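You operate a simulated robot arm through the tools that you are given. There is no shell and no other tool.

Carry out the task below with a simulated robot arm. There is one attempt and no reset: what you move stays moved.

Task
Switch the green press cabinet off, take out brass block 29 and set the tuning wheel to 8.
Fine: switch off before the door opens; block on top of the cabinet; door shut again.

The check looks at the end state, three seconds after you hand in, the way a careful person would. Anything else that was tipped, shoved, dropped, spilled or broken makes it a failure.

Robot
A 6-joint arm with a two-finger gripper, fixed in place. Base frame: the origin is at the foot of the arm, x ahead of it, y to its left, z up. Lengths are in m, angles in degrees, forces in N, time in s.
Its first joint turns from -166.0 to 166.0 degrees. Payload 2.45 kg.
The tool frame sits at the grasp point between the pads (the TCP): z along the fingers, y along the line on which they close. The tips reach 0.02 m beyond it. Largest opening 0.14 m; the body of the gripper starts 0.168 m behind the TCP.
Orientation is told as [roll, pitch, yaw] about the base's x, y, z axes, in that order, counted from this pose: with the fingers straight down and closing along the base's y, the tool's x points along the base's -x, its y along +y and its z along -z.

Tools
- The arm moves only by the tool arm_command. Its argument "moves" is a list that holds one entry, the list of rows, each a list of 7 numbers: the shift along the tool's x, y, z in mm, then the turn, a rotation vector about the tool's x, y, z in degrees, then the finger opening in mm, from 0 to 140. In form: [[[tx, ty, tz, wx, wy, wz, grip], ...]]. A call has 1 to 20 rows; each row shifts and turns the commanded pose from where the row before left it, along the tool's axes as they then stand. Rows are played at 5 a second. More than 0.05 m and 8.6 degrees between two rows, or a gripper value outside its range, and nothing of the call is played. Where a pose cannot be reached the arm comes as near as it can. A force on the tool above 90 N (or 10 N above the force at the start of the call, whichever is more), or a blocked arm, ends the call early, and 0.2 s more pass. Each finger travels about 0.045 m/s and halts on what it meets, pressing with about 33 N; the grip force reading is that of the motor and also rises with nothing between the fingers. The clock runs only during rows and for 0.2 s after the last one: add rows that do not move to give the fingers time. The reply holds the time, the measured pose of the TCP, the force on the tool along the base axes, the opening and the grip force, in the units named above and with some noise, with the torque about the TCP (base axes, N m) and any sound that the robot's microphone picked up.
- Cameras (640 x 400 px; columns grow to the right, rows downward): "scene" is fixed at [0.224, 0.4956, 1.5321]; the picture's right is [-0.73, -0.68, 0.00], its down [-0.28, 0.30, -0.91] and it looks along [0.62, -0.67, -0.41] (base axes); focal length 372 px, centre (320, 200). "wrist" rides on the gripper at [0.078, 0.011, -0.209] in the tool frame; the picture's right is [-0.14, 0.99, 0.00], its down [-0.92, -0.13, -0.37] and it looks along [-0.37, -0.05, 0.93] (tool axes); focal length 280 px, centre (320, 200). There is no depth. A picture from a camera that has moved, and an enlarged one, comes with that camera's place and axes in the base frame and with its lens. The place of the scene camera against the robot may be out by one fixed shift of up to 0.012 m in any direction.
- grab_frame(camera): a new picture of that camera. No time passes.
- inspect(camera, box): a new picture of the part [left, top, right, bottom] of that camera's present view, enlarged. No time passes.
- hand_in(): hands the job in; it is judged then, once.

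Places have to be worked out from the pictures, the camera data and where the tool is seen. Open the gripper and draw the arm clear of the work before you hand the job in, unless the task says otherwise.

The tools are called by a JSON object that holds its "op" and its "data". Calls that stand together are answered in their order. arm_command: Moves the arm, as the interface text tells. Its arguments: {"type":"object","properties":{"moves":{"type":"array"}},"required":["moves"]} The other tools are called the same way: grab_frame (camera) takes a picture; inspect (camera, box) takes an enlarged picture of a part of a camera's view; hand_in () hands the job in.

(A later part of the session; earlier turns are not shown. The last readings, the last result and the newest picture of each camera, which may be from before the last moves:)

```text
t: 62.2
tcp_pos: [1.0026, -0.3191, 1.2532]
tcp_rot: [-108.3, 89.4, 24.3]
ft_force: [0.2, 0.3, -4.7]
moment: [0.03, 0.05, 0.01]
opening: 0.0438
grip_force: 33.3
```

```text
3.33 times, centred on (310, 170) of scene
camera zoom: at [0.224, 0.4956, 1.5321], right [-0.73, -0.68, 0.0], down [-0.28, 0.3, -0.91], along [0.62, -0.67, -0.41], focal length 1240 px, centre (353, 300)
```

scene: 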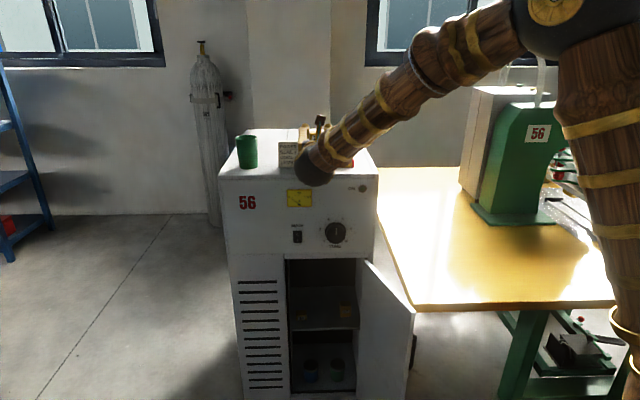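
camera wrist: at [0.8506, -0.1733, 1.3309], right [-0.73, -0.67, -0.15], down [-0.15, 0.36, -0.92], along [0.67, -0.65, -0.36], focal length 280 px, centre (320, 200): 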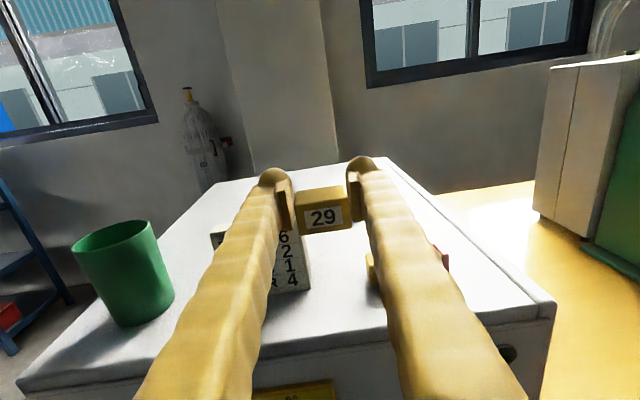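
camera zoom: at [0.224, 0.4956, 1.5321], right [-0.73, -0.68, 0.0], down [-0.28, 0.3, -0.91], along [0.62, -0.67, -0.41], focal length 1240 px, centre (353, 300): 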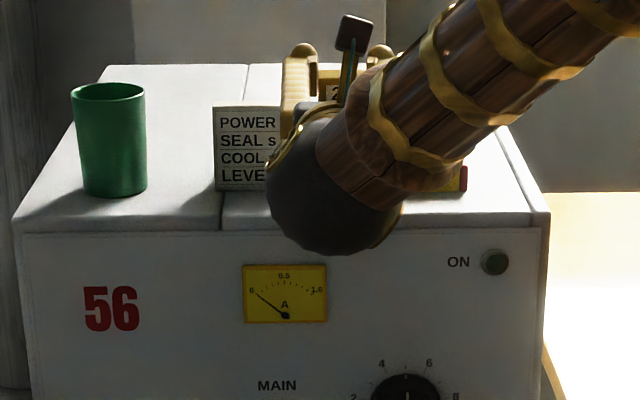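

Card corner position confirmed at (1.052, -0.329); the block will sit about 20 mm in front of it. Lowering 80 mm.

{"op": "arm_command", "data": {"moves": [[[-20, 0, 0, 0, 0, 0, 30], [-20, 0, 0, 0, 0, 0, 30], [-20, 0, 0, 0, 0, 0, 30], [-20, 0, 0, 0, 0, 0, 30], [0, 0, 0, 0, 0, 0, 30]]]}}

{"op": "grab_frame", "data": {"camera": "wrist"}}

{"op": "inspect", "data": {"camera": "scene", "box": [220, 110, 400, 230]}}

{"op": "inspect", "data": {"camera": "wrist", "box": [240, 150, 440, 275]}}

```text
t: 63.4
tcp_pos: [1.0036, -0.3174, 1.1718]
tcp_rot: [-106.8, 89.2, 26.0]
ft_force: [-0.1, -0.3, -4.2]
moment: [0.04, 0.04, 0.0]
opening: 0.044
grip_force: 32.8
```

```text
taken
camera wrist: at [0.8519, -0.1723, 1.2506], right [-0.73, -0.67, -0.15], down [-0.15, 0.36, -0.92], along [0.67, -0.65, -0.36], focal length 280 px, centre (320, 200)
```

wrist: 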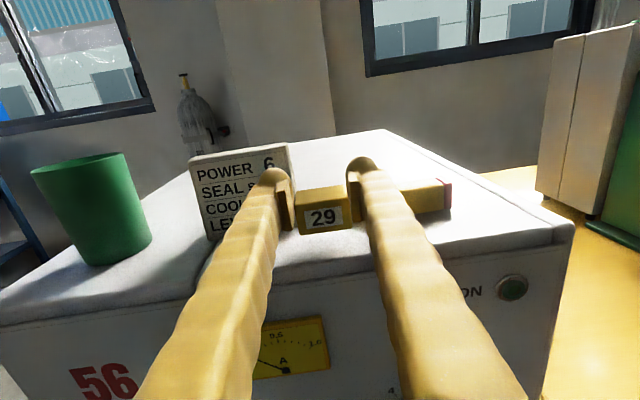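

```text
3.33 times, centred on (310, 170) of scene
camera zoom: at [0.224, 0.4956, 1.5321], right [-0.73, -0.68, 0.0], down [-0.28, 0.3, -0.91], along [0.62, -0.67, -0.41], focal length 1240 px, centre (353, 300)
```

zoom: 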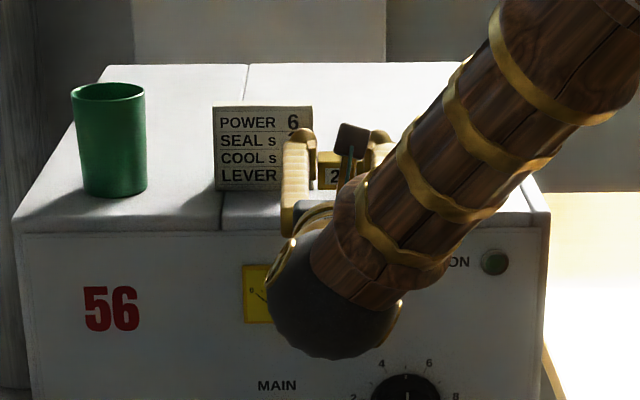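

```text
3.20 times, centred on (340, 212) of wrist
camera zoom: at [0.8519, -0.1723, 1.2506], right [-0.73, -0.67, -0.15], down [-0.15, 0.36, -0.92], along [0.67, -0.65, -0.36], focal length 897 px, centre (256, 160)
```

zoom: 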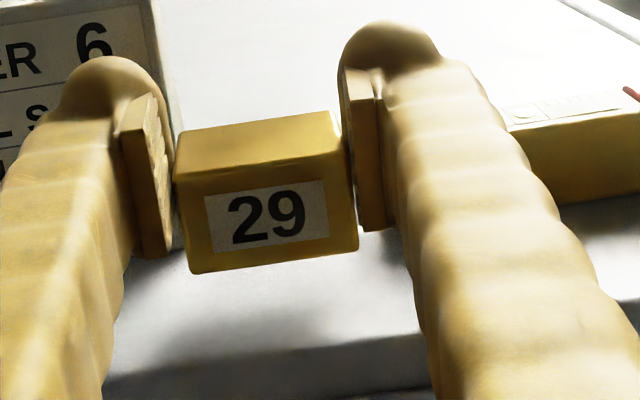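

Block hovers roughly 14 mm above the lid with clearance to card and eraser. Lowering in small steps, watching the force.

{"op": "arm_command", "data": {"moves": [[[-3, 0, 0, 0, 0, 0, 30], [-3, 0, 0, 0, 0, 0, 30], [-3, 0, 0, 0, 0, 0, 30], [0, 0, 0, 0, 0, 0, 30]]]}}

{"op": "inspect", "data": {"camera": "wrist", "box": [240, 150, 440, 275]}}

```text
t: 64.4
tcp_pos: [1.0038, -0.3175, 1.1635]
tcp_rot: [-107.2, 89.4, 25.5]
ft_force: [-0.2, 0.3, -4.1]
moment: [0.05, 0.05, 0.01]
opening: 0.044
grip_force: 32.8
```

```text
3.20 times, centred on (340, 212) of wrist
camera zoom: at [0.8528, -0.1719, 1.2418], right [-0.73, -0.67, -0.15], down [-0.15, 0.36, -0.92], along [0.67, -0.65, -0.36], focal length 897 px, centre (256, 160)
```

zoom: 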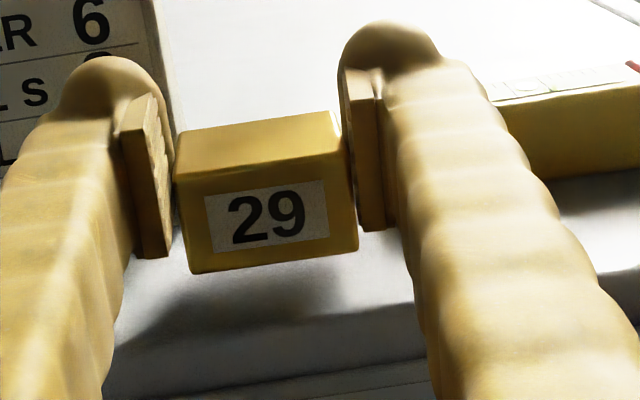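

Still free. I'll move 4 mm further in for edge margin, then go down in 1.5 mm steps until contact.

{"op": "arm_command", "data": {"moves": [[[0, 0, 4, 0, 0, 0, 30], [-1.5, 0, 0, 0, 0, 0, 30], [-1.5, 0, 0, 0, 0, 0, 30], [-1, 0, 0, 0, 0, 0, 30], [0, 0, 0, 0, 0, 0, 30]]]}}

{"op": "inspect", "data": {"camera": "wrist", "box": [240, 150, 440, 275]}}

```text
t: 65.6
tcp_pos: [1.0076, -0.3187, 1.1597]
tcp_rot: [-107.3, 89.3, 25.3]
ft_force: [0.4, -0.2, -3.4]
moment: [0.03, 0.05, -0.01]
opening: 0.0439
grip_force: 32.7
```

```text
3.20 times, centred on (340, 212) of wrist
camera zoom: at [0.8557, -0.1735, 1.2379], right [-0.73, -0.67, -0.15], down [-0.15, 0.36, -0.92], along [0.67, -0.65, -0.36], focal length 897 px, centre (256, 160)
```

zoom: 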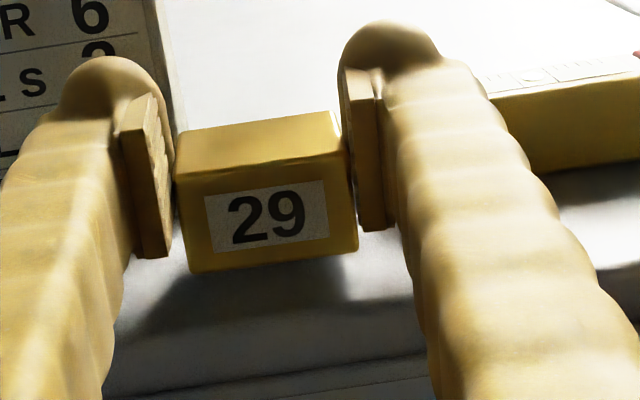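

Not touching yet; continuing 1 mm at a time.

{"op": "arm_command", "data": {"moves": [[[-1, 0, 0, 0, 0, 0, 30], [-1, 0, 0, 0, 0, 0, 30], [-1, 0, 0, 0, 0, 0, 30]]]}}

```text
t: 66.4
tcp_pos: [1.0085, -0.3192, 1.1568]
tcp_rot: [-107.4, 89.3, 25.2]
ft_force: [0.3, -0.5, -3.5]
moment: [0.0, 0.03, -0.01]
opening: 0.044
grip_force: 33.0
```

{"op": "arm_command", "data": {"moves": [[[-1, 0, 0, 0, 0, 0, 30], [-1, 0, 0, 0, 0, 0, 30]]]}}

{"op": "inspect", "data": {"camera": "wrist", "box": [240, 150, 440, 275]}}

```text
t: 67.0
tcp_pos: [1.0071, -0.3201, 1.1545]
tcp_rot: [-107.4, 89.4, 25.2]
ft_force: [-0.7, -0.9, -3.8]
moment: [0.06, 0.04, -0.02]
opening: 0.044
grip_force: 32.8
```

```text
3.20 times, centred on (340, 212) of wrist
camera zoom: at [0.8567, -0.174, 1.2331], right [-0.73, -0.67, -0.15], down [-0.15, 0.36, -0.92], along [0.67, -0.65, -0.36], focal length 897 px, centre (256, 160)
```

zoom: 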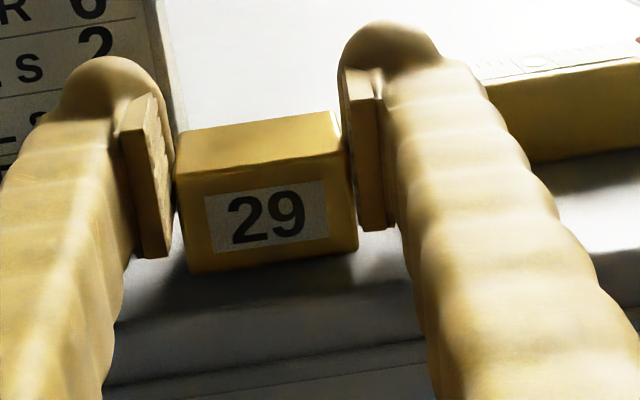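

The shadow is closing in under the block; still about −3.8 N, so not in contact. I keep lowering by 1 mm steps.

{"op": "arm_command", "data": {"moves": [[[-1, 0, 0, 0, 0, 0, 30], [-1, 0, 0, 0, 0, 0, 30]]]}}

{"op": "inspect", "data": {"camera": "wrist", "box": [240, 150, 440, 275]}}

```text
t: 67.6
tcp_pos: [1.0079, -0.32, 1.1526]
tcp_rot: [-107.5, 89.4, 25.2]
ft_force: [-0.9, 0.3, -4.3]
moment: [0.06, 0.03, 0.0]
opening: 0.0442
grip_force: 33.4
```

```text
3.20 times, centred on (340, 212) of wrist
camera zoom: at [0.8561, -0.1743, 1.2313], right [-0.73, -0.67, -0.15], down [-0.15, 0.36, -0.92], along [0.67, -0.65, -0.36], focal length 897 px, centre (256, 160)
```

zoom: 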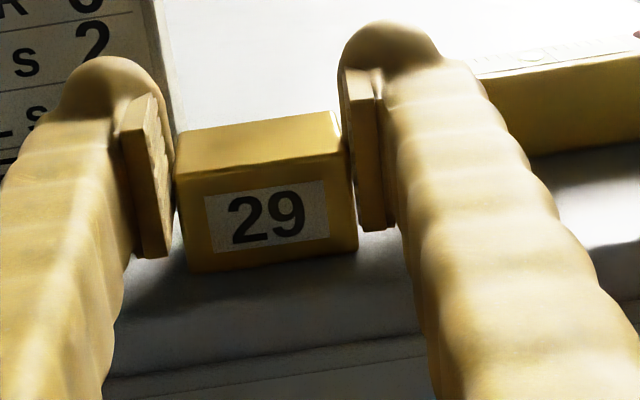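

{"op": "arm_command", "data": {"moves": [[[-1, 0, 0, 0, 0, 0, 30], [-1, 0, 0, 0, 0, 0, 30]]]}}

{"op": "inspect", "data": {"camera": "wrist", "box": [240, 150, 440, 275]}}

```text
t: 68.2
tcp_pos: [1.0074, -0.3184, 1.153]
tcp_rot: [-115.8, 89.3, 17.0]
ft_force: [-3.0, 0.1, 12.9]
moment: [-0.16, 0.43, -0.02]
opening: 0.0444
grip_force: 32.9
```

```text
3.20 times, centred on (340, 212) of wrist
camera zoom: at [0.8556, -0.1739, 1.2306], right [-0.73, -0.67, -0.15], down [-0.14, 0.36, -0.92], along [0.67, -0.65, -0.36], focal length 897 px, centre (256, 160)
```

zoom: 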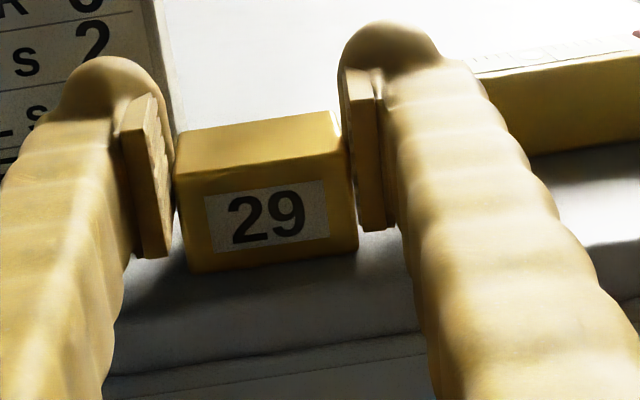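

Contact felt (+13 N). I'll ease off 1 mm, open slowly to 58 mm, and look.

{"op": "arm_command", "data": {"moves": [[[0.8, 0, 0, 0, 0, 0, 30], [0, 0, 0, 0, 0, 0, 46], [0, 0, 0, 0, 0, 0, 50], [0, 0, 0, 0, 0, 0, 54], [0, 0, 0, 0, 0, 0, 58], [0, 0, 0, 0, 0, 0, 58]]]}}

{"op": "grab_frame", "data": {"camera": "wrist"}}

{"op": "inspect", "data": {"camera": "wrist", "box": [240, 150, 440, 275]}}

```text
t: 69.6
tcp_pos: [1.0078, -0.3193, 1.1525]
tcp_rot: [-107.7, 89.3, 25.1]
ft_force: [-0.3, -0.9, 0.6]
moment: [0.0, -0.04, -0.01]
opening: 0.0583
grip_force: 0.0
```

```text
taken
camera wrist: at [0.8561, -0.1739, 1.2302], right [-0.73, -0.67, -0.15], down [-0.15, 0.36, -0.92], along [0.67, -0.65, -0.36], focal length 280 px, centre (320, 200)
```

wrist: 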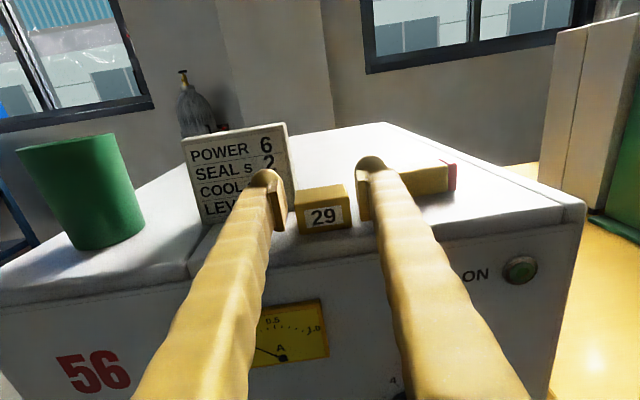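

```text
3.20 times, centred on (340, 212) of wrist
camera zoom: at [0.8561, -0.1739, 1.2302], right [-0.73, -0.67, -0.15], down [-0.15, 0.36, -0.92], along [0.67, -0.65, -0.36], focal length 897 px, centre (256, 160)
```

zoom: 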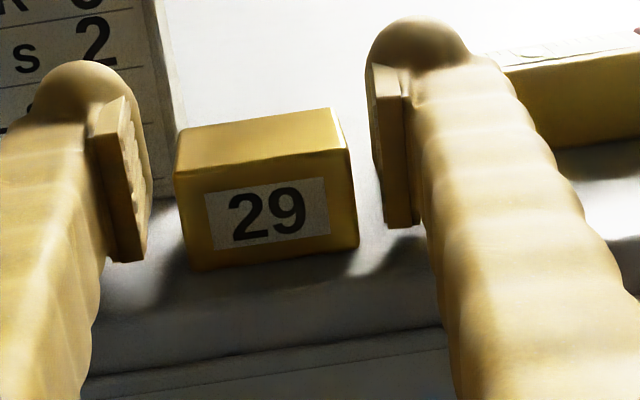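

Block stands freely on the lid. Retreating straight back.

{"op": "arm_command", "data": {"moves": [[[0, 0, -15, 0, 0, 0, 58], [0, 0, -20, 0, 0, 0, 58], [0, 0, -25, 0, 0, 0, 58], [0, 0, -30, 0, 0, 0, 58], [0, 0, -30, 0, 0, 0, 58], [0, 0, -30, 0, 0, 0, 58], [0, 0, -30, 0, 0, 0, 0], [0, 0, 0, 0, 0, 0, 0]]]}}

{"op": "grab_frame", "data": {"camera": "wrist"}}

{"op": "grab_frame", "data": {"camera": "scene"}}

```text
t: 71.4
tcp_pos: [0.8868, -0.187, 1.1516]
tcp_rot: [-107.9, 89.3, 24.9]
ft_force: [0.0, 0.0, 0.3]
moment: [0.02, 0.04, 0.03]
opening: 0.0055
grip_force: 0.1
```

```text
taken
camera wrist: at [0.7348, -0.0422, 1.2292], right [-0.73, -0.67, -0.15], down [-0.15, 0.36, -0.92], along [0.67, -0.65, -0.36], focal length 280 px, centre (320, 200)
```

wrist: 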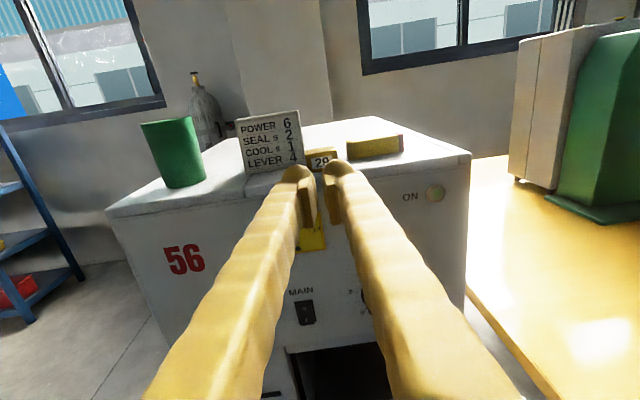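

```text
taken
```

scene: 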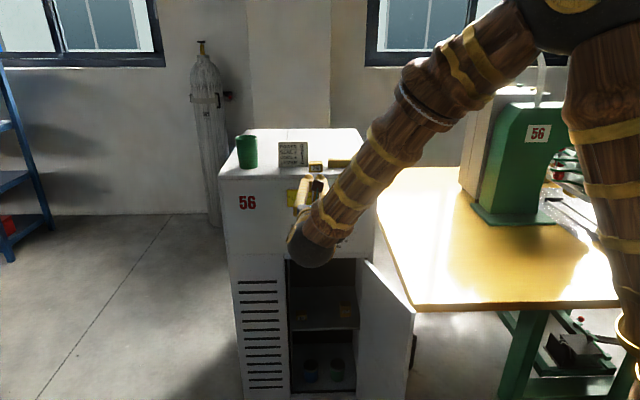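

Block 29 sits on top next to the card. Now the tuning wheel: I'll go to a standoff in front of the knob at (0.942, -0.349, 0.917), with fingers opened to 100 mm.

{"op": "arm_command", "data": {"moves": [[[-29.4, 8.9, 0, 0, 0, 0, 40], [-29.4, 8.9, 0, 0, 0, 0, 100], [-29.4, 8.9, 0, 0, 0, 0, 100], [-29.4, 8.9, 3, 0, 0, 0, 100], [-29.4, 8.9, 3, 0, 0, 0, 100], [-29.4, 8.9, 3, 0, 0, 0, 100], [-29.4, 8.9, 3, 0, 0, 0, 100], [-28.4, 8.9, 3, 0, 0, 0, 100], [0, 0, 0, 0, 0.7, 0, 100], [0, 0, 0, 0, 0, 0, 100]]]}}

{"op": "grab_frame", "data": {"camera": "wrist"}}

{"op": "inspect", "data": {"camera": "wrist", "box": [240, 80, 400, 180]}}

{"op": "grab_frame", "data": {"camera": "scene"}}

```text
t: 73.6
tcp_pos: [0.8461, -0.2451, 0.9163]
tcp_rot: [-145.2, 88.9, -12.6]
ft_force: [-0.1, -0.7, 0.7]
moment: [0.0, 0.01, 0.01]
opening: 0.1002
grip_force: 0.0
```

```text
taken
camera wrist: at [0.694, -0.0986, 0.9917], right [-0.72, -0.67, -0.15], down [-0.14, 0.35, -0.93], along [0.68, -0.65, -0.35], focal length 280 px, centre (320, 200)
```

wrist: 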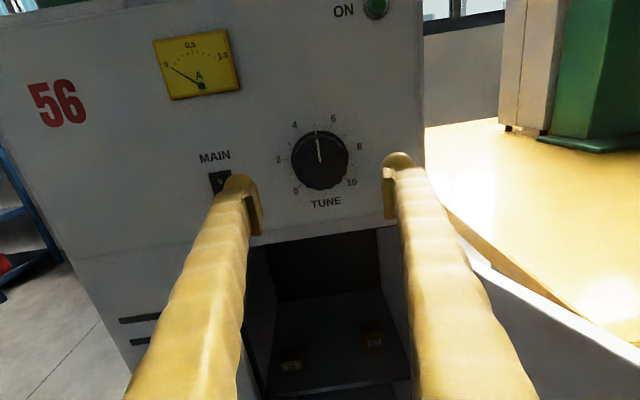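

```text
4.00 times, centred on (320, 130) of wrist
camera zoom: at [0.694, -0.0986, 0.9917], right [-0.72, -0.67, -0.15], down [-0.14, 0.35, -0.93], along [0.68, -0.65, -0.35], focal length 1122 px, centre (320, 480)
```

zoom: 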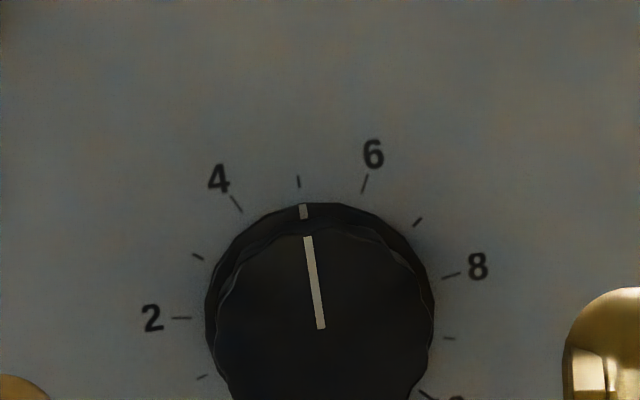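

```text
taken
```

scene: 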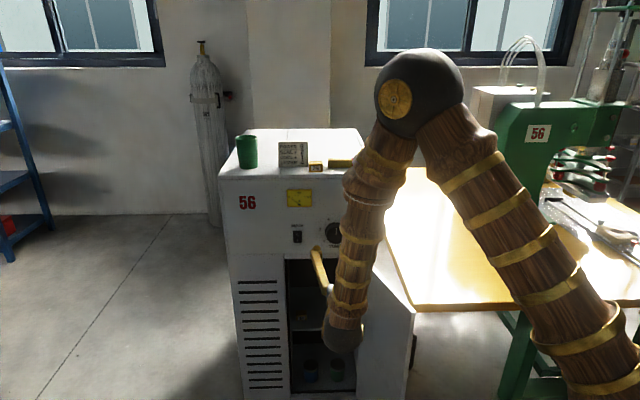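

{"op": "inspect", "data": {"camera": "wrist", "box": [256, 105, 384, 215]}}

```text
3.64 times, centred on (320, 160) of wrist
camera zoom: at [0.694, -0.0986, 0.9917], right [-0.72, -0.67, -0.15], down [-0.14, 0.35, -0.93], along [0.68, -0.65, -0.35], focal length 1020 px, centre (320, 346)
```

zoom: 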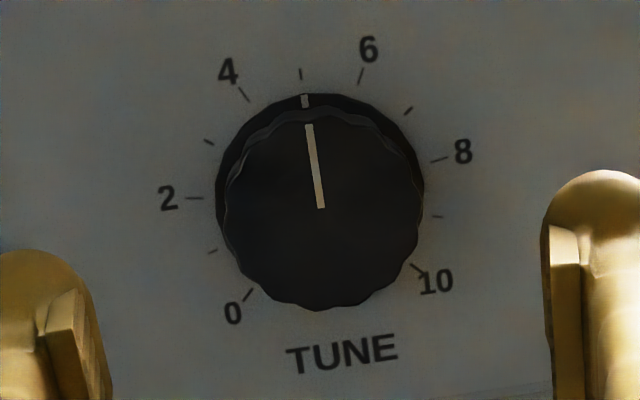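

Knob axis confirmed (0.943, -0.348, 0.916), 66 mm diameter, 22 mm tall, and the tool is well aligned. Advancing 112 mm so the pads overlap the knob with tips about 9 mm off the panel.

{"op": "arm_command", "data": {"moves": [[[0, -1, 28, 0, -1, 0, 100], [0, 0, 28, 0, 0, 0, 100], [0, 0, 28, 0, 0, 0, 100], [0, 0, 28, 0, 0, 0, 100], [0, 0, 0, 0, 0, 0, 100]]]}}

{"op": "grab_frame", "data": {"camera": "wrist"}}

{"op": "inspect", "data": {"camera": "wrist", "box": [220, 110, 420, 260]}}

```text
t: 74.8
tcp_pos: [0.9196, -0.328, 0.9165]
tcp_rot: [-80.5, 89.5, 52.2]
ft_force: [-0.3, -1.0, 0.2]
moment: [0.0, -0.02, -0.03]
opening: 0.0997
grip_force: 0.0
```

```text
taken
camera wrist: at [0.7697, -0.1823, 0.9952], right [-0.73, -0.67, -0.15], down [-0.15, 0.37, -0.92], along [0.67, -0.65, -0.37], focal length 280 px, centre (320, 200)
```

wrist: 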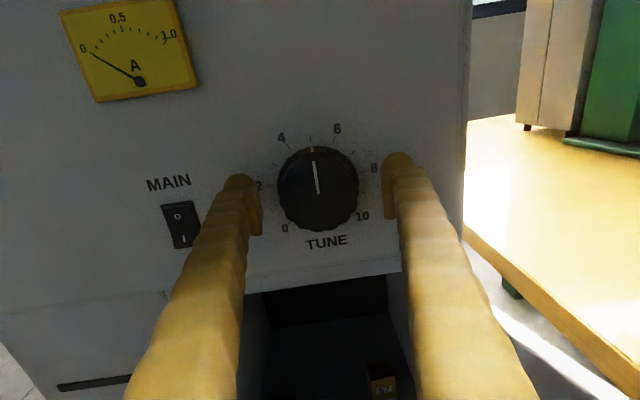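

```text
2.67 times, centred on (320, 185) of wrist
camera zoom: at [0.7697, -0.1823, 0.9952], right [-0.73, -0.67, -0.15], down [-0.15, 0.37, -0.92], along [0.67, -0.65, -0.37], focal length 748 px, centre (320, 240)
```

zoom: 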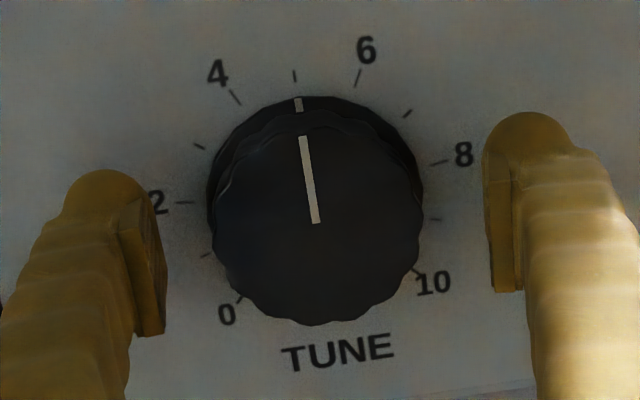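

Gaps show the knob about 3 mm to the left of centre. I'll shift left 3 mm and close on it.

{"op": "arm_command", "data": {"moves": [[[0, -3, 0, 0, 0, 0, 100], [0, 0, 0, 0, 0, 0, 80], [0, 0, 0, 0, 0, 0, 70], [0, 0, 0, 0, 0, 0, 60], [0, 0, 0, 0, 0, 0, 50], [0, 0, 0, 0, 0, 0, 50]]]}}

{"op": "inspect", "data": {"camera": "wrist", "box": [220, 110, 420, 260]}}

```text
t: 76.2
tcp_pos: [0.9213, -0.326, 0.9172]
tcp_rot: [-77.9, 89.3, 54.6]
ft_force: [-29.1, -15.2, 0.6]
moment: [-0.09, 0.07, -0.33]
opening: 0.0648
grip_force: 37.6
```

```text
2.67 times, centred on (320, 185) of wrist
camera zoom: at [0.7709, -0.1809, 0.9961], right [-0.73, -0.67, -0.15], down [-0.15, 0.37, -0.92], along [0.67, -0.65, -0.37], focal length 748 px, centre (320, 240)
```

zoom: 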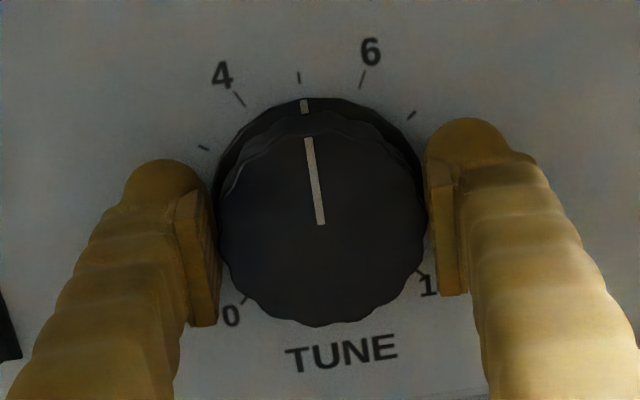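

Gripped at 65 mm with some sideways load; I'll relieve 2 mm to the right and turn clockwise 20° as a test.

{"op": "arm_command", "data": {"moves": [[[0, 2, 0, 0, 0, 0, 50], [0, 0, 0, 0, 0, 4, 50], [0, 0, 0, 0, 0, 4, 50], [0, 0, 0, 0, 0, 4, 50], [0, 0, 0, 0, 0, 4, 50], [0, 0, 0, 0, 0, 4, 50], [0, 0, 0, 0, 0, 0, 50]]]}}

{"op": "grab_frame", "data": {"camera": "wrist"}}

{"op": "inspect", "data": {"camera": "wrist", "box": [220, 110, 420, 260]}}

{"op": "inspect", "data": {"camera": "scene", "box": [270, 180, 380, 270]}}

```text
t: 77.8
tcp_pos: [0.9212, -0.3281, 0.9155]
tcp_rot: [-89.6, 69.3, 43.0]
ft_force: [-54.5, -25.5, -8.0]
moment: [-0.03, 0.25, -0.91]
opening: 0.0648
grip_force: 44.8
```

```text
taken
camera wrist: at [0.7518, -0.2, 0.987], right [-0.65, -0.59, -0.48], down [0.08, 0.57, -0.82], along [0.76, -0.56, -0.33], focal length 280 px, centre (320, 200)
```

wrist: 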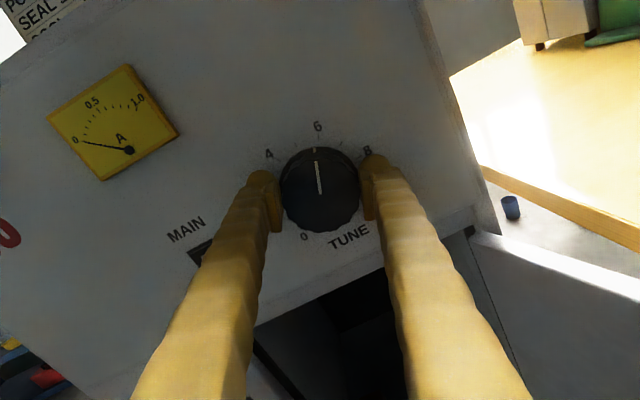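

```text
2.67 times, centred on (320, 185) of wrist
camera zoom: at [0.7518, -0.2, 0.987], right [-0.65, -0.59, -0.48], down [0.08, 0.57, -0.82], along [0.76, -0.56, -0.33], focal length 748 px, centre (320, 240)
```

zoom: 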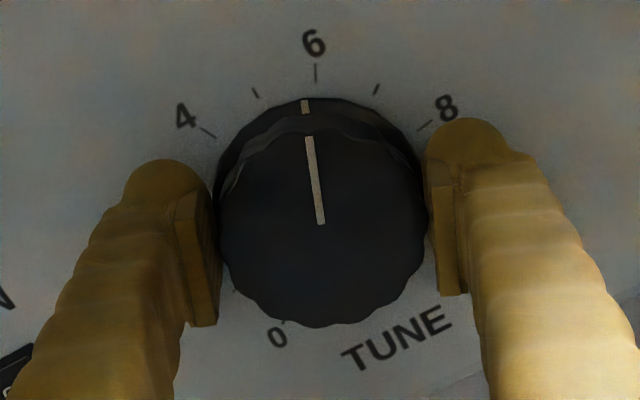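

```text
4.44 times, centred on (325, 225) of scene
camera zoom: at [0.224, 0.4956, 1.5321], right [-0.73, -0.68, 0.0], down [-0.28, 0.3, -0.91], along [0.62, -0.67, -0.41], focal length 1653 px, centre (298, 89)
```

zoom: 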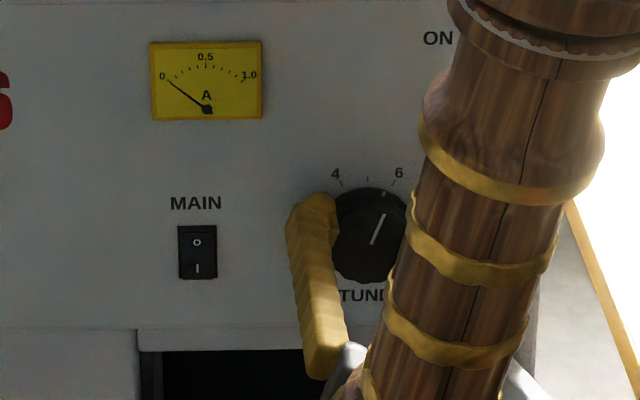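

The knob follows without slip (now about 5.75). A 60 N side load is present; I'll test a 2 mm shift back to the left to see which way it relaxes.

{"op": "arm_command", "data": {"moves": [[[-0.7, -1.9, 0, 0, 0, 0, 50], [0, 0, 0, 0, 0, 0, 50]]]}}

```text
t: 78.4
tcp_pos: [0.9218, -0.3273, 0.9149]
tcp_rot: [-89.1, 69.4, 43.3]
ft_force: [-69.0, -40.5, -28.3]
moment: [0.31, 0.45, -1.06]
opening: 0.065
grip_force: 45.4
```

Load increased, so the knob lies to the right. Shifting right about 6 mm and slightly down.

{"op": "arm_command", "data": {"moves": [[[0.3, 3, 0, 0, 0, 0, 50], [0.3, 3, 0, 0, 0, 0, 50], [0, 0, 0, 0, 0, 0, 50]]]}}

```text
t: 79.2
tcp_pos: [0.9223, -0.3282, 0.9145]
tcp_rot: [-89.7, 69.5, 43.3]
ft_force: [-3.9, -10.0, -31.7]
moment: [0.25, 0.25, 0.15]
opening: 0.0647
grip_force: 45.1
```

Sideways load gone; a downward pull of 32 N remains. I'll shift about 2.5 mm down and turn another 20°.

{"op": "arm_command", "data": {"moves": [[[-2.3, 0.9, 0, 0, 0, 0, 50], [0, 0, 0, 0, 0, 4, 50], [0, 0, 0, 0, 0, 4, 50], [0, 0, 0, 0, 0, 4, 50], [0, 0, 0, 0, 0, 4, 50], [0, 0, 0, 0, 0, 4, 50], [0, 0, 0, 0, 0, 0, 50]]]}}

{"op": "inspect", "data": {"camera": "wrist", "box": [220, 110, 420, 260]}}

```text
t: 80.8
tcp_pos: [0.9208, -0.3279, 0.9135]
tcp_rot: [-90.1, 49.3, 42.7]
ft_force: [32.0, 30.9, 30.1]
moment: [-0.21, -0.42, 0.49]
opening: 0.0648
grip_force: 45.4
```

```text
2.67 times, centred on (320, 185) of wrist
camera zoom: at [0.7347, -0.2155, 0.9673], right [-0.48, -0.45, -0.75], down [0.26, 0.74, -0.61], along [0.84, -0.49, -0.24], focal length 748 px, centre (320, 240)
```

zoom: 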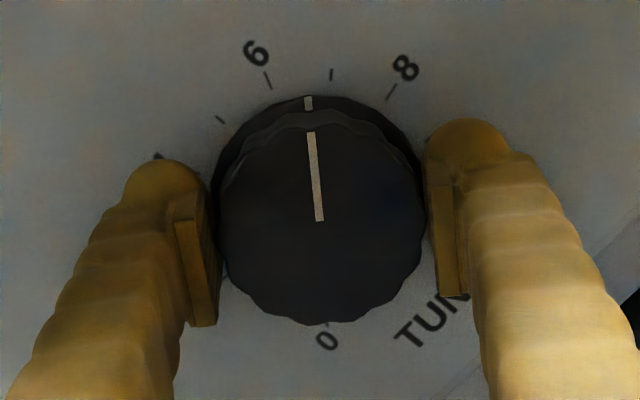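

At about 6.5 now. Load is again across the fingers; I'll shift -4.5 mm along the closing axis and turn another 20°.

{"op": "arm_command", "data": {"moves": [[[0, -2.3, 0, 0, 0, 0, 50], [0, -2.2, 0, 0, 0, 0, 50], [0, 0, 0, 0, 0, 4, 50], [0, 0, 0, 0, 0, 4, 50], [0, 0, 0, 0, 0, 4, 50], [0, 0, 0, 0, 0, 4, 50], [0, 0, 0, 0, 0, 4, 50], [0, 0, 0, 0, 0, 0, 50]]]}}

{"op": "inspect", "data": {"camera": "wrist", "box": [220, 110, 420, 260]}}

{"op": "grab_frame", "data": {"camera": "scene"}}

```text
t: 82.6
tcp_pos: [0.9212, -0.3283, 0.9147]
tcp_rot: [-89.7, 29.4, 42.6]
ft_force: [-33.4, -10.9, -6.6]
moment: [0.1, 0.14, -0.49]
opening: 0.0648
grip_force: 45.1
```

```text
2.67 times, centred on (320, 185) of wrist
camera zoom: at [0.7252, -0.2246, 0.9448], right [-0.27, -0.24, -0.93], down [0.39, 0.86, -0.34], along [0.88, -0.45, -0.14], focal length 748 px, centre (320, 240)
```

zoom: 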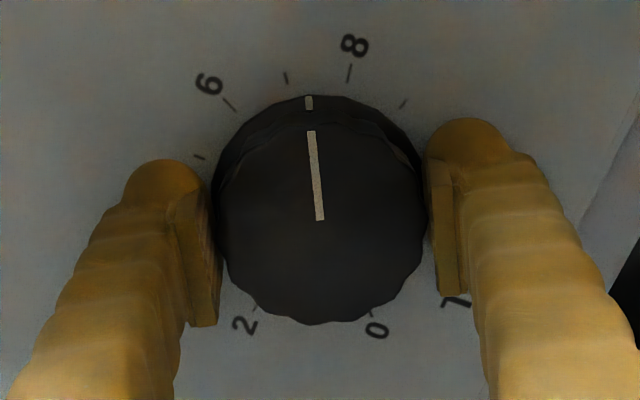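

```text
taken
```

scene: 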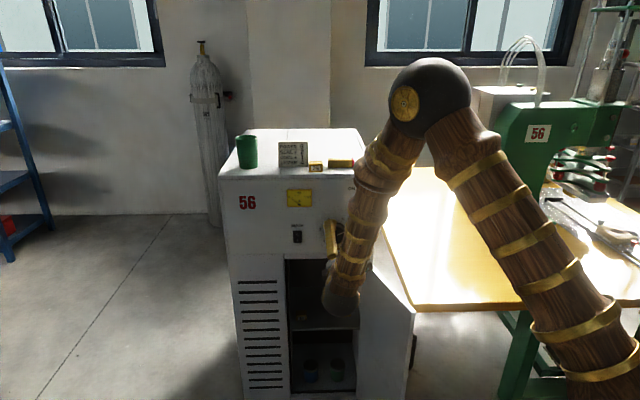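

At about 7.25. Turning another 21°.

{"op": "arm_command", "data": {"moves": [[[0, 1, 0, 0, 0, 4, 50], [0, 0, 0, 0, 0, 4, 50], [0, 0, 0, 0, 0, 4, 50], [0, 0, 0, 0, 0, 4, 50], [0, 0, 0, 0, 0, 4, 50], [0, 0, 0, 0, 0, 1, 50], [0, 0, 0, 0, 0, 0, 50]]]}}

{"op": "inspect", "data": {"camera": "wrist", "box": [220, 110, 420, 260]}}

{"op": "inspect", "data": {"camera": "wrist", "box": [270, 110, 370, 190]}}

```text
t: 84.2
tcp_pos: [0.9229, -0.3273, 0.9124]
tcp_rot: [-89.8, 8.4, 42.8]
ft_force: [-21.8, 2.7, -35.0]
moment: [0.33, 0.29, -0.15]
opening: 0.0647
grip_force: 44.8
```

```text
2.67 times, centred on (320, 185) of wrist
camera zoom: at [0.7215, -0.2278, 0.9157], right [-0.01, 0.0, -1.0], down [0.43, 0.9, -0.01], along [0.9, -0.43, -0.01], focal length 748 px, centre (320, 240)
```

zoom: 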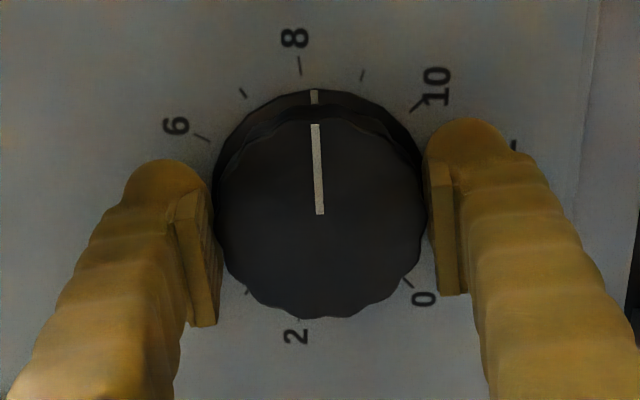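

```text
5.00 times, centred on (320, 150) of wrist
camera zoom: at [0.7215, -0.2278, 0.9157], right [-0.01, 0.0, -1.0], down [0.43, 0.9, -0.01], along [0.9, -0.43, -0.01], focal length 1402 px, centre (320, 450)
```

zoom: 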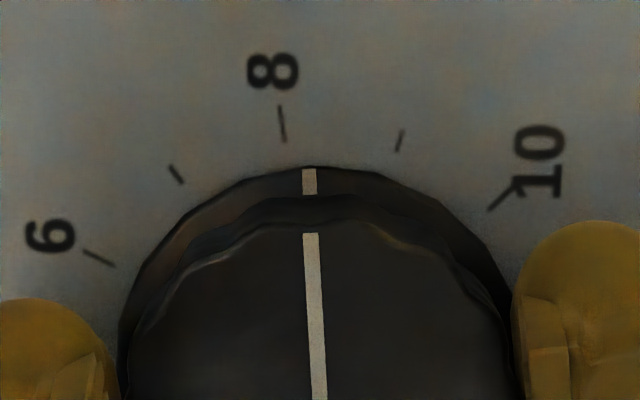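

The mark looks roughly 5° past the 8 tick (≈8.2), allowing for parallax. I'll turn back 5° and compare again.

{"op": "arm_command", "data": {"moves": [[[0, 1.5, 0, 0, 0, -2.5, 50], [0, 0, 0, 0, 0, -2.5, 50], [0, 0, 0, 0, 0, 0, 50]]]}}

{"op": "inspect", "data": {"camera": "wrist", "box": [220, 110, 420, 260]}}

{"op": "inspect", "data": {"camera": "wrist", "box": [270, 110, 370, 190]}}

```text
t: 85.0
tcp_pos: [0.9211, -0.3278, 0.9133]
tcp_rot: [-89.9, 13.3, 42.9]
ft_force: [-20.8, 21.9, -22.8]
moment: [0.25, 0.27, -0.02]
opening: 0.0647
grip_force: 44.5
```

```text
2.67 times, centred on (320, 185) of wrist
camera zoom: at [0.7219, -0.2277, 0.922], right [-0.07, -0.06, -1.0], down [0.43, 0.9, -0.09], along [0.9, -0.43, -0.04], focal length 748 px, centre (320, 240)
```

zoom: 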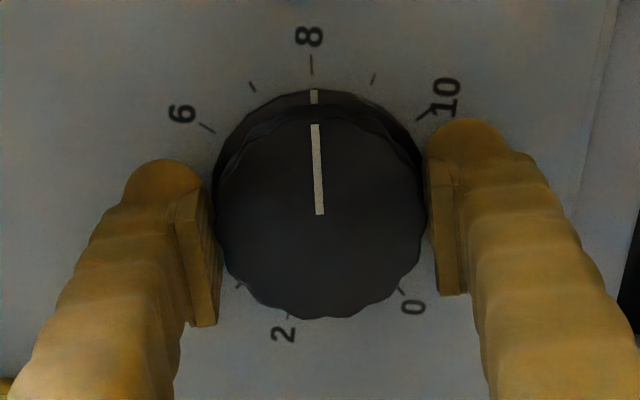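

```text
5.00 times, centred on (320, 150) of wrist
camera zoom: at [0.7219, -0.2277, 0.922], right [-0.07, -0.06, -1.0], down [0.43, 0.9, -0.09], along [0.9, -0.43, -0.04], focal length 1402 px, centre (320, 450)
```

zoom: 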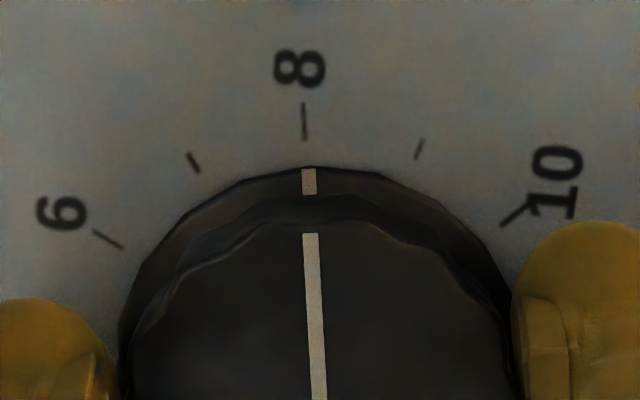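

The mark now lines up with 8 to within about 1°. Small final trim of -0.8°, then open and check.

{"op": "arm_command", "data": {"moves": [[[0, 1, 0, 0, 0, -0.8, 50], [0, 0, 0, 0, 0, 0, 50], [0, 0, 0, 0, 0, 0, 75], [0, 0, 0, 0, 0, 0, 90], [0, 0, 0, 0, 0, 0, 100], [0, 0, 0, 0, 0, 0, 100], [0, 0, 0, 0, 0, 0, 100]]]}}

{"op": "inspect", "data": {"camera": "wrist", "box": [220, 110, 420, 260]}}

{"op": "inspect", "data": {"camera": "wrist", "box": [270, 110, 370, 190]}}

```text
t: 86.6
tcp_pos: [0.9222, -0.3281, 0.9119]
tcp_rot: [-89.9, 14.3, 42.8]
ft_force: [0.3, 0.7, 0.7]
moment: [0.02, -0.01, -0.01]
opening: 0.1003
grip_force: 0.1
```

```text
2.67 times, centred on (320, 185) of wrist
camera zoom: at [0.722, -0.2284, 0.9222], right [-0.08, -0.07, -0.99], down [0.43, 0.9, -0.1], along [0.9, -0.43, -0.04], focal length 748 px, centre (320, 240)
```

zoom: 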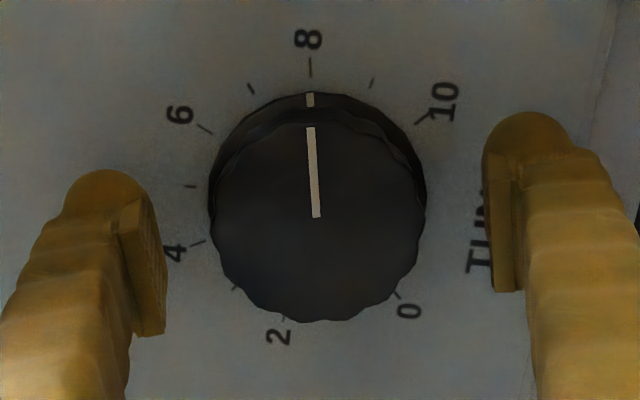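

```text
5.00 times, centred on (320, 150) of wrist
camera zoom: at [0.722, -0.2284, 0.9222], right [-0.08, -0.07, -0.99], down [0.43, 0.9, -0.1], along [0.9, -0.43, -0.04], focal length 1402 px, centre (320, 450)
```

zoom: 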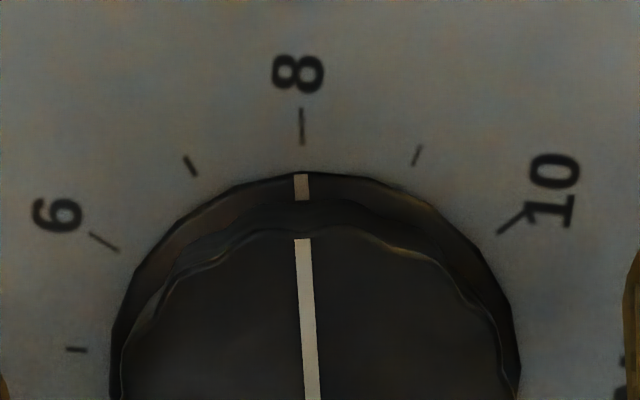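

The mark lines up exactly with 8. I'll back straight off the knob before closing the door.

{"op": "arm_command", "data": {"moves": [[[0, 0, -20, 0, 0, 0, 100], [0, 0, -30, 0, 0, 0, 100], [0, 0, -30, 0, 0, 0, 100], [0, 0, -30, 0, 0, 0, 60], [0, 0, -30, 0, 0, 0, 0], [0, 0, -30, 0, 0, 0, 0], [0, 0, -20, 0, 0, 0, 0], [0, 0, 0, 0, 0, 0, 0]]]}}

{"op": "grab_frame", "data": {"camera": "scene"}}

{"op": "grab_frame", "data": {"camera": "wrist"}}

{"op": "inspect", "data": {"camera": "scene", "box": [270, 180, 380, 270]}}

```text
t: 88.4
tcp_pos: [0.7924, -0.187, 0.9122]
tcp_rot: [-89.9, 14.2, 42.8]
ft_force: [0.5, -0.8, 0.1]
moment: [-0.01, 0.02, 0.01]
opening: 0.0
grip_force: 5.0
```

```text
taken
```

scene: 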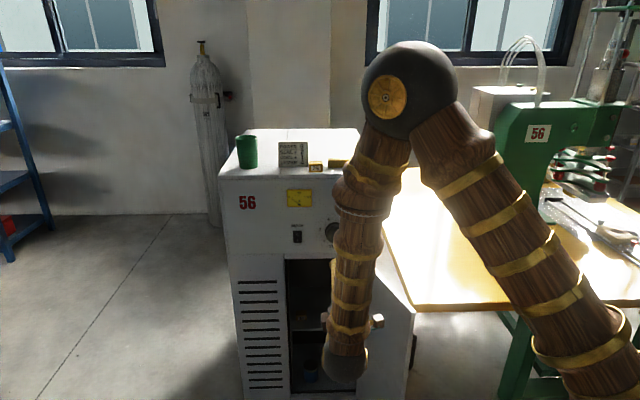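

```text
taken
camera wrist: at [0.592, -0.0873, 0.9219], right [-0.08, -0.07, -0.99], down [0.43, 0.9, -0.1], along [0.9, -0.43, -0.04], focal length 280 px, centre (320, 200)
```

wrist: 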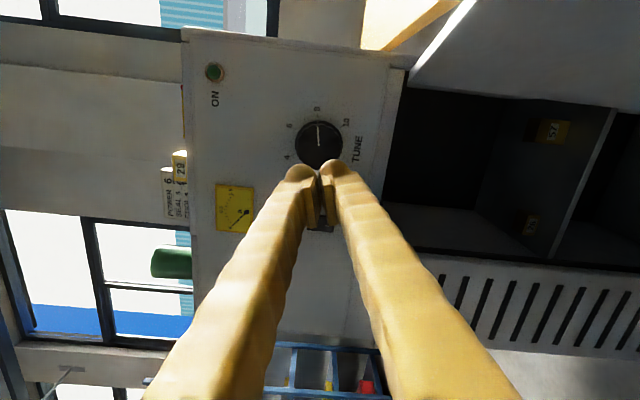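

```text
4.44 times, centred on (325, 225) of scene
camera zoom: at [0.224, 0.4956, 1.5321], right [-0.73, -0.68, 0.0], down [-0.28, 0.3, -0.91], along [0.62, -0.67, -0.41], focal length 1653 px, centre (298, 89)
```

zoom: 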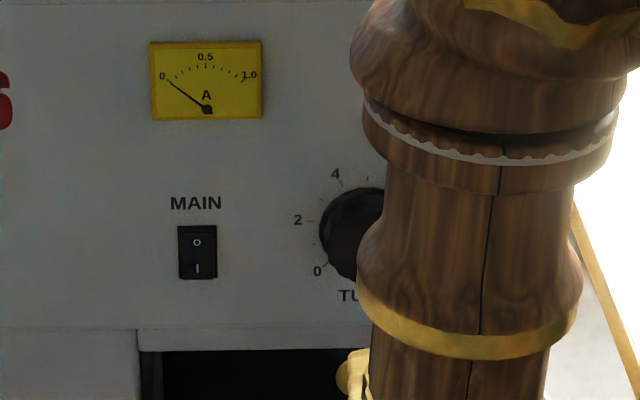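

Knob untouched. Next: raise a bit and tilt the tool about 48° downward so it can travel over the door's top to its outer side.

{"op": "arm_command", "data": {"moves": [[[7.4, -29.1, 0, 0, 0, 0, 0], [7.4, -29.1, 0, 0, 0, 0, 0], [7.4, -29.1, 0, 0, 0, 0, 0], [0, 0, 0, -3.9, -1, 0, 0], [0, 0, 0, -3.9, -1, 0, 0], [0, 0, 0, -3.9, -1, 0, 0], [0, 0, 0, -3.9, -1, 0, 0], [0, 0, 0, -3.9, -1, 0, 0], [0, 0, 0, -3.9, -1, 0, 0], [0, 0, 0, -3.9, -1, 0, 0], [0, 0, 0, -3.9, -1, 0, 0], [0, 0, 0, -3.9, -1, 0, 0], [0, 0, 0, -3.9, -1, 0, 0], [0, 0, 0, 0, 0, 0, 0]]]}}

{"op": "grab_frame", "data": {"camera": "scene"}}

{"op": "grab_frame", "data": {"camera": "wrist"}}

```text
t: 91.4
tcp_pos: [0.7912, -0.1882, 1.0024]
tcp_rot: [-48.7, 10.7, 52.2]
ft_force: [0.7, -0.8, 0.6]
moment: [-0.01, 0.03, 0.03]
opening: 0.0
grip_force: 28.8
```

```text
taken
```

scene: 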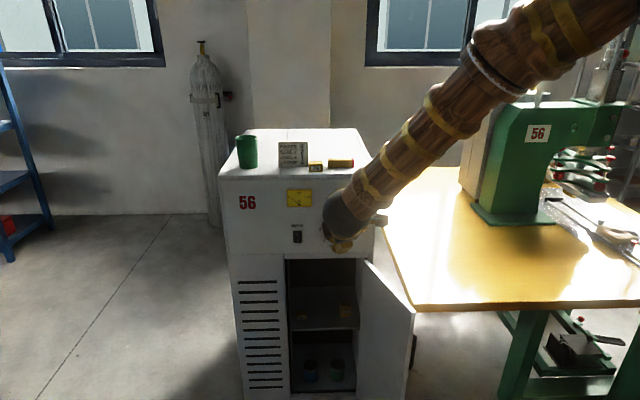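

```text
taken
camera wrist: at [0.6296, -0.1291, 1.1458], right [-0.52, 0.4, -0.76], down [0.44, 0.88, 0.16], along [0.73, -0.25, -0.63], focal length 280 px, centre (320, 200)
```

wrist: 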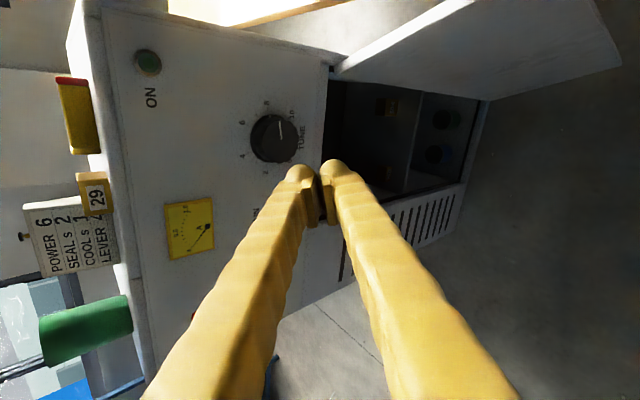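

The arm handles this posture. The door's free edge is at about (0.596, -0.293). I'll travel over the door's top to its outer side at (0.55, -0.42), z 1.0.

{"op": "arm_command", "data": {"moves": [[[40.6, 9.8, 0.6, 0, 0, 0, 0], [40.6, 9.8, 0.6, 0, 0, 0, 0], [40.6, 9.8, 0.6, 0, 0, 0, 0], [40.6, 9.8, 0.6, 0, 0, 0, 0], [40.6, 9.8, 0.6, 0, 0, 0, 0], [40.6, 9.8, 0.6, 0, 0, 0, 0], [40.6, 9.8, 0.6, 0, 0, 0, 0], [40.6, 9.8, 0.6, 0, 0, 0, 0], [0, 0, 0, 0, 0, 0, 0]]]}}

{"op": "grab_frame", "data": {"camera": "scene"}}

{"op": "grab_frame", "data": {"camera": "wrist"}}

```text
t: 93.4
tcp_pos: [0.5521, -0.419, 1.0006]
tcp_rot: [-48.8, 10.7, 52.2]
ft_force: [0.2, 0.2, -0.2]
moment: [0.01, -0.01, 0.01]
opening: 0.0
grip_force: 29.5
```

```text
taken
```

scene: 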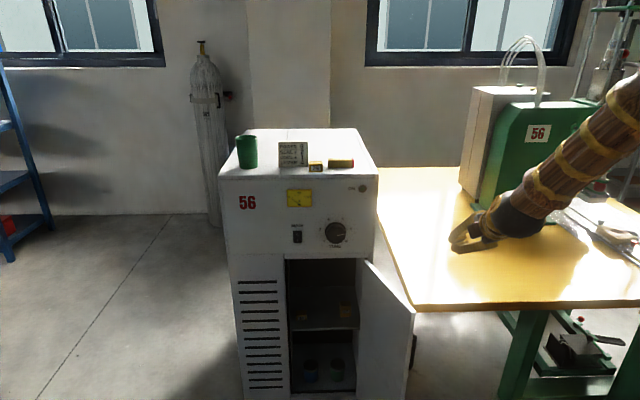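

```text
taken
camera wrist: at [0.3888, -0.3604, 1.143], right [-0.52, 0.4, -0.76], down [0.44, 0.88, 0.16], along [0.73, -0.25, -0.63], focal length 280 px, centre (320, 200)
```

wrist: 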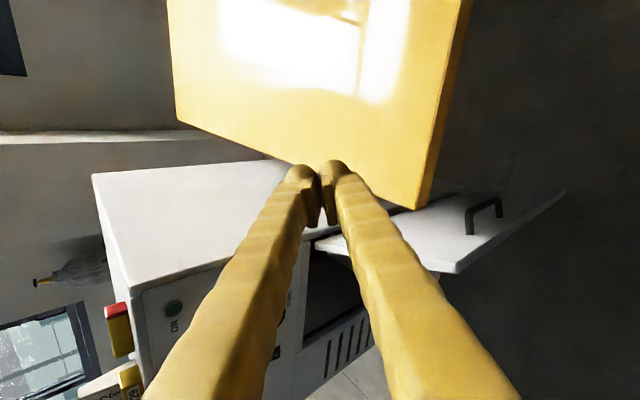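

Important: the workbench corner is near the door, at about (0.652, -0.400) with its top at z ≈ 0.726. I'll stay above the bench: lower only to TCP z ≈ 0.775 (tips ≈ 0.75), below the door's top edge (0.81), outside the door's face.

{"op": "arm_command", "data": {"moves": [[[-7.2, 27.9, 24.3, 0, 0, 0, 0], [-7.2, 27.9, 24.3, 0, 0, 0, 0], [-7.2, 27.9, 24.3, 0, 0, 0, 0], [-7.2, 27.9, 24.3, 0, 0, 0, 0], [-7.2, 27.9, 24.3, 0, 0, 0, 0], [-7.2, 27.9, 24.3, 0, 0, 0, 0], [0, 0, 0, 0, 0, 0, 0]]]}}

{"op": "grab_frame", "data": {"camera": "scene"}}

{"op": "grab_frame", "data": {"camera": "wrist"}}

```text
t: 95.0
tcp_pos: [0.5789, -0.4352, 0.7806]
tcp_rot: [-48.6, 11.0, 51.8]
ft_force: [0.5, 0.3, 1.0]
moment: [0.01, 0.0, 0.01]
opening: 0.0
grip_force: 29.2
out of reach, approached as far as the arm can: row 3, 4, 5, 6
```

```text
taken
```

scene: 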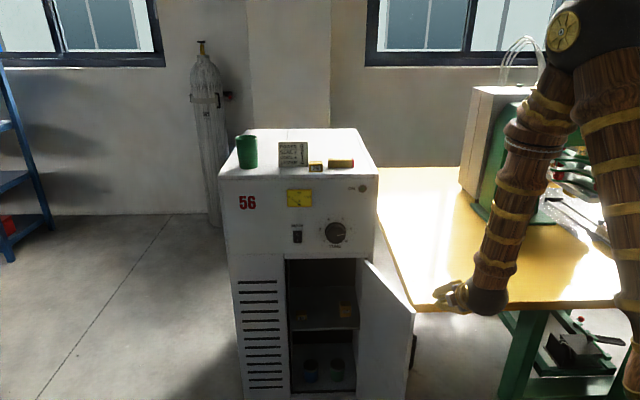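

```text
taken
camera wrist: at [0.417, -0.3751, 0.9242], right [-0.52, 0.4, -0.76], down [0.45, 0.88, 0.16], along [0.73, -0.26, -0.64], focal length 280 px, centre (320, 200)
```

wrist: 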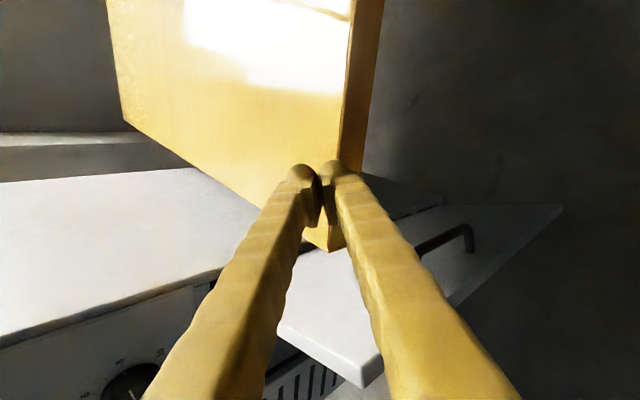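

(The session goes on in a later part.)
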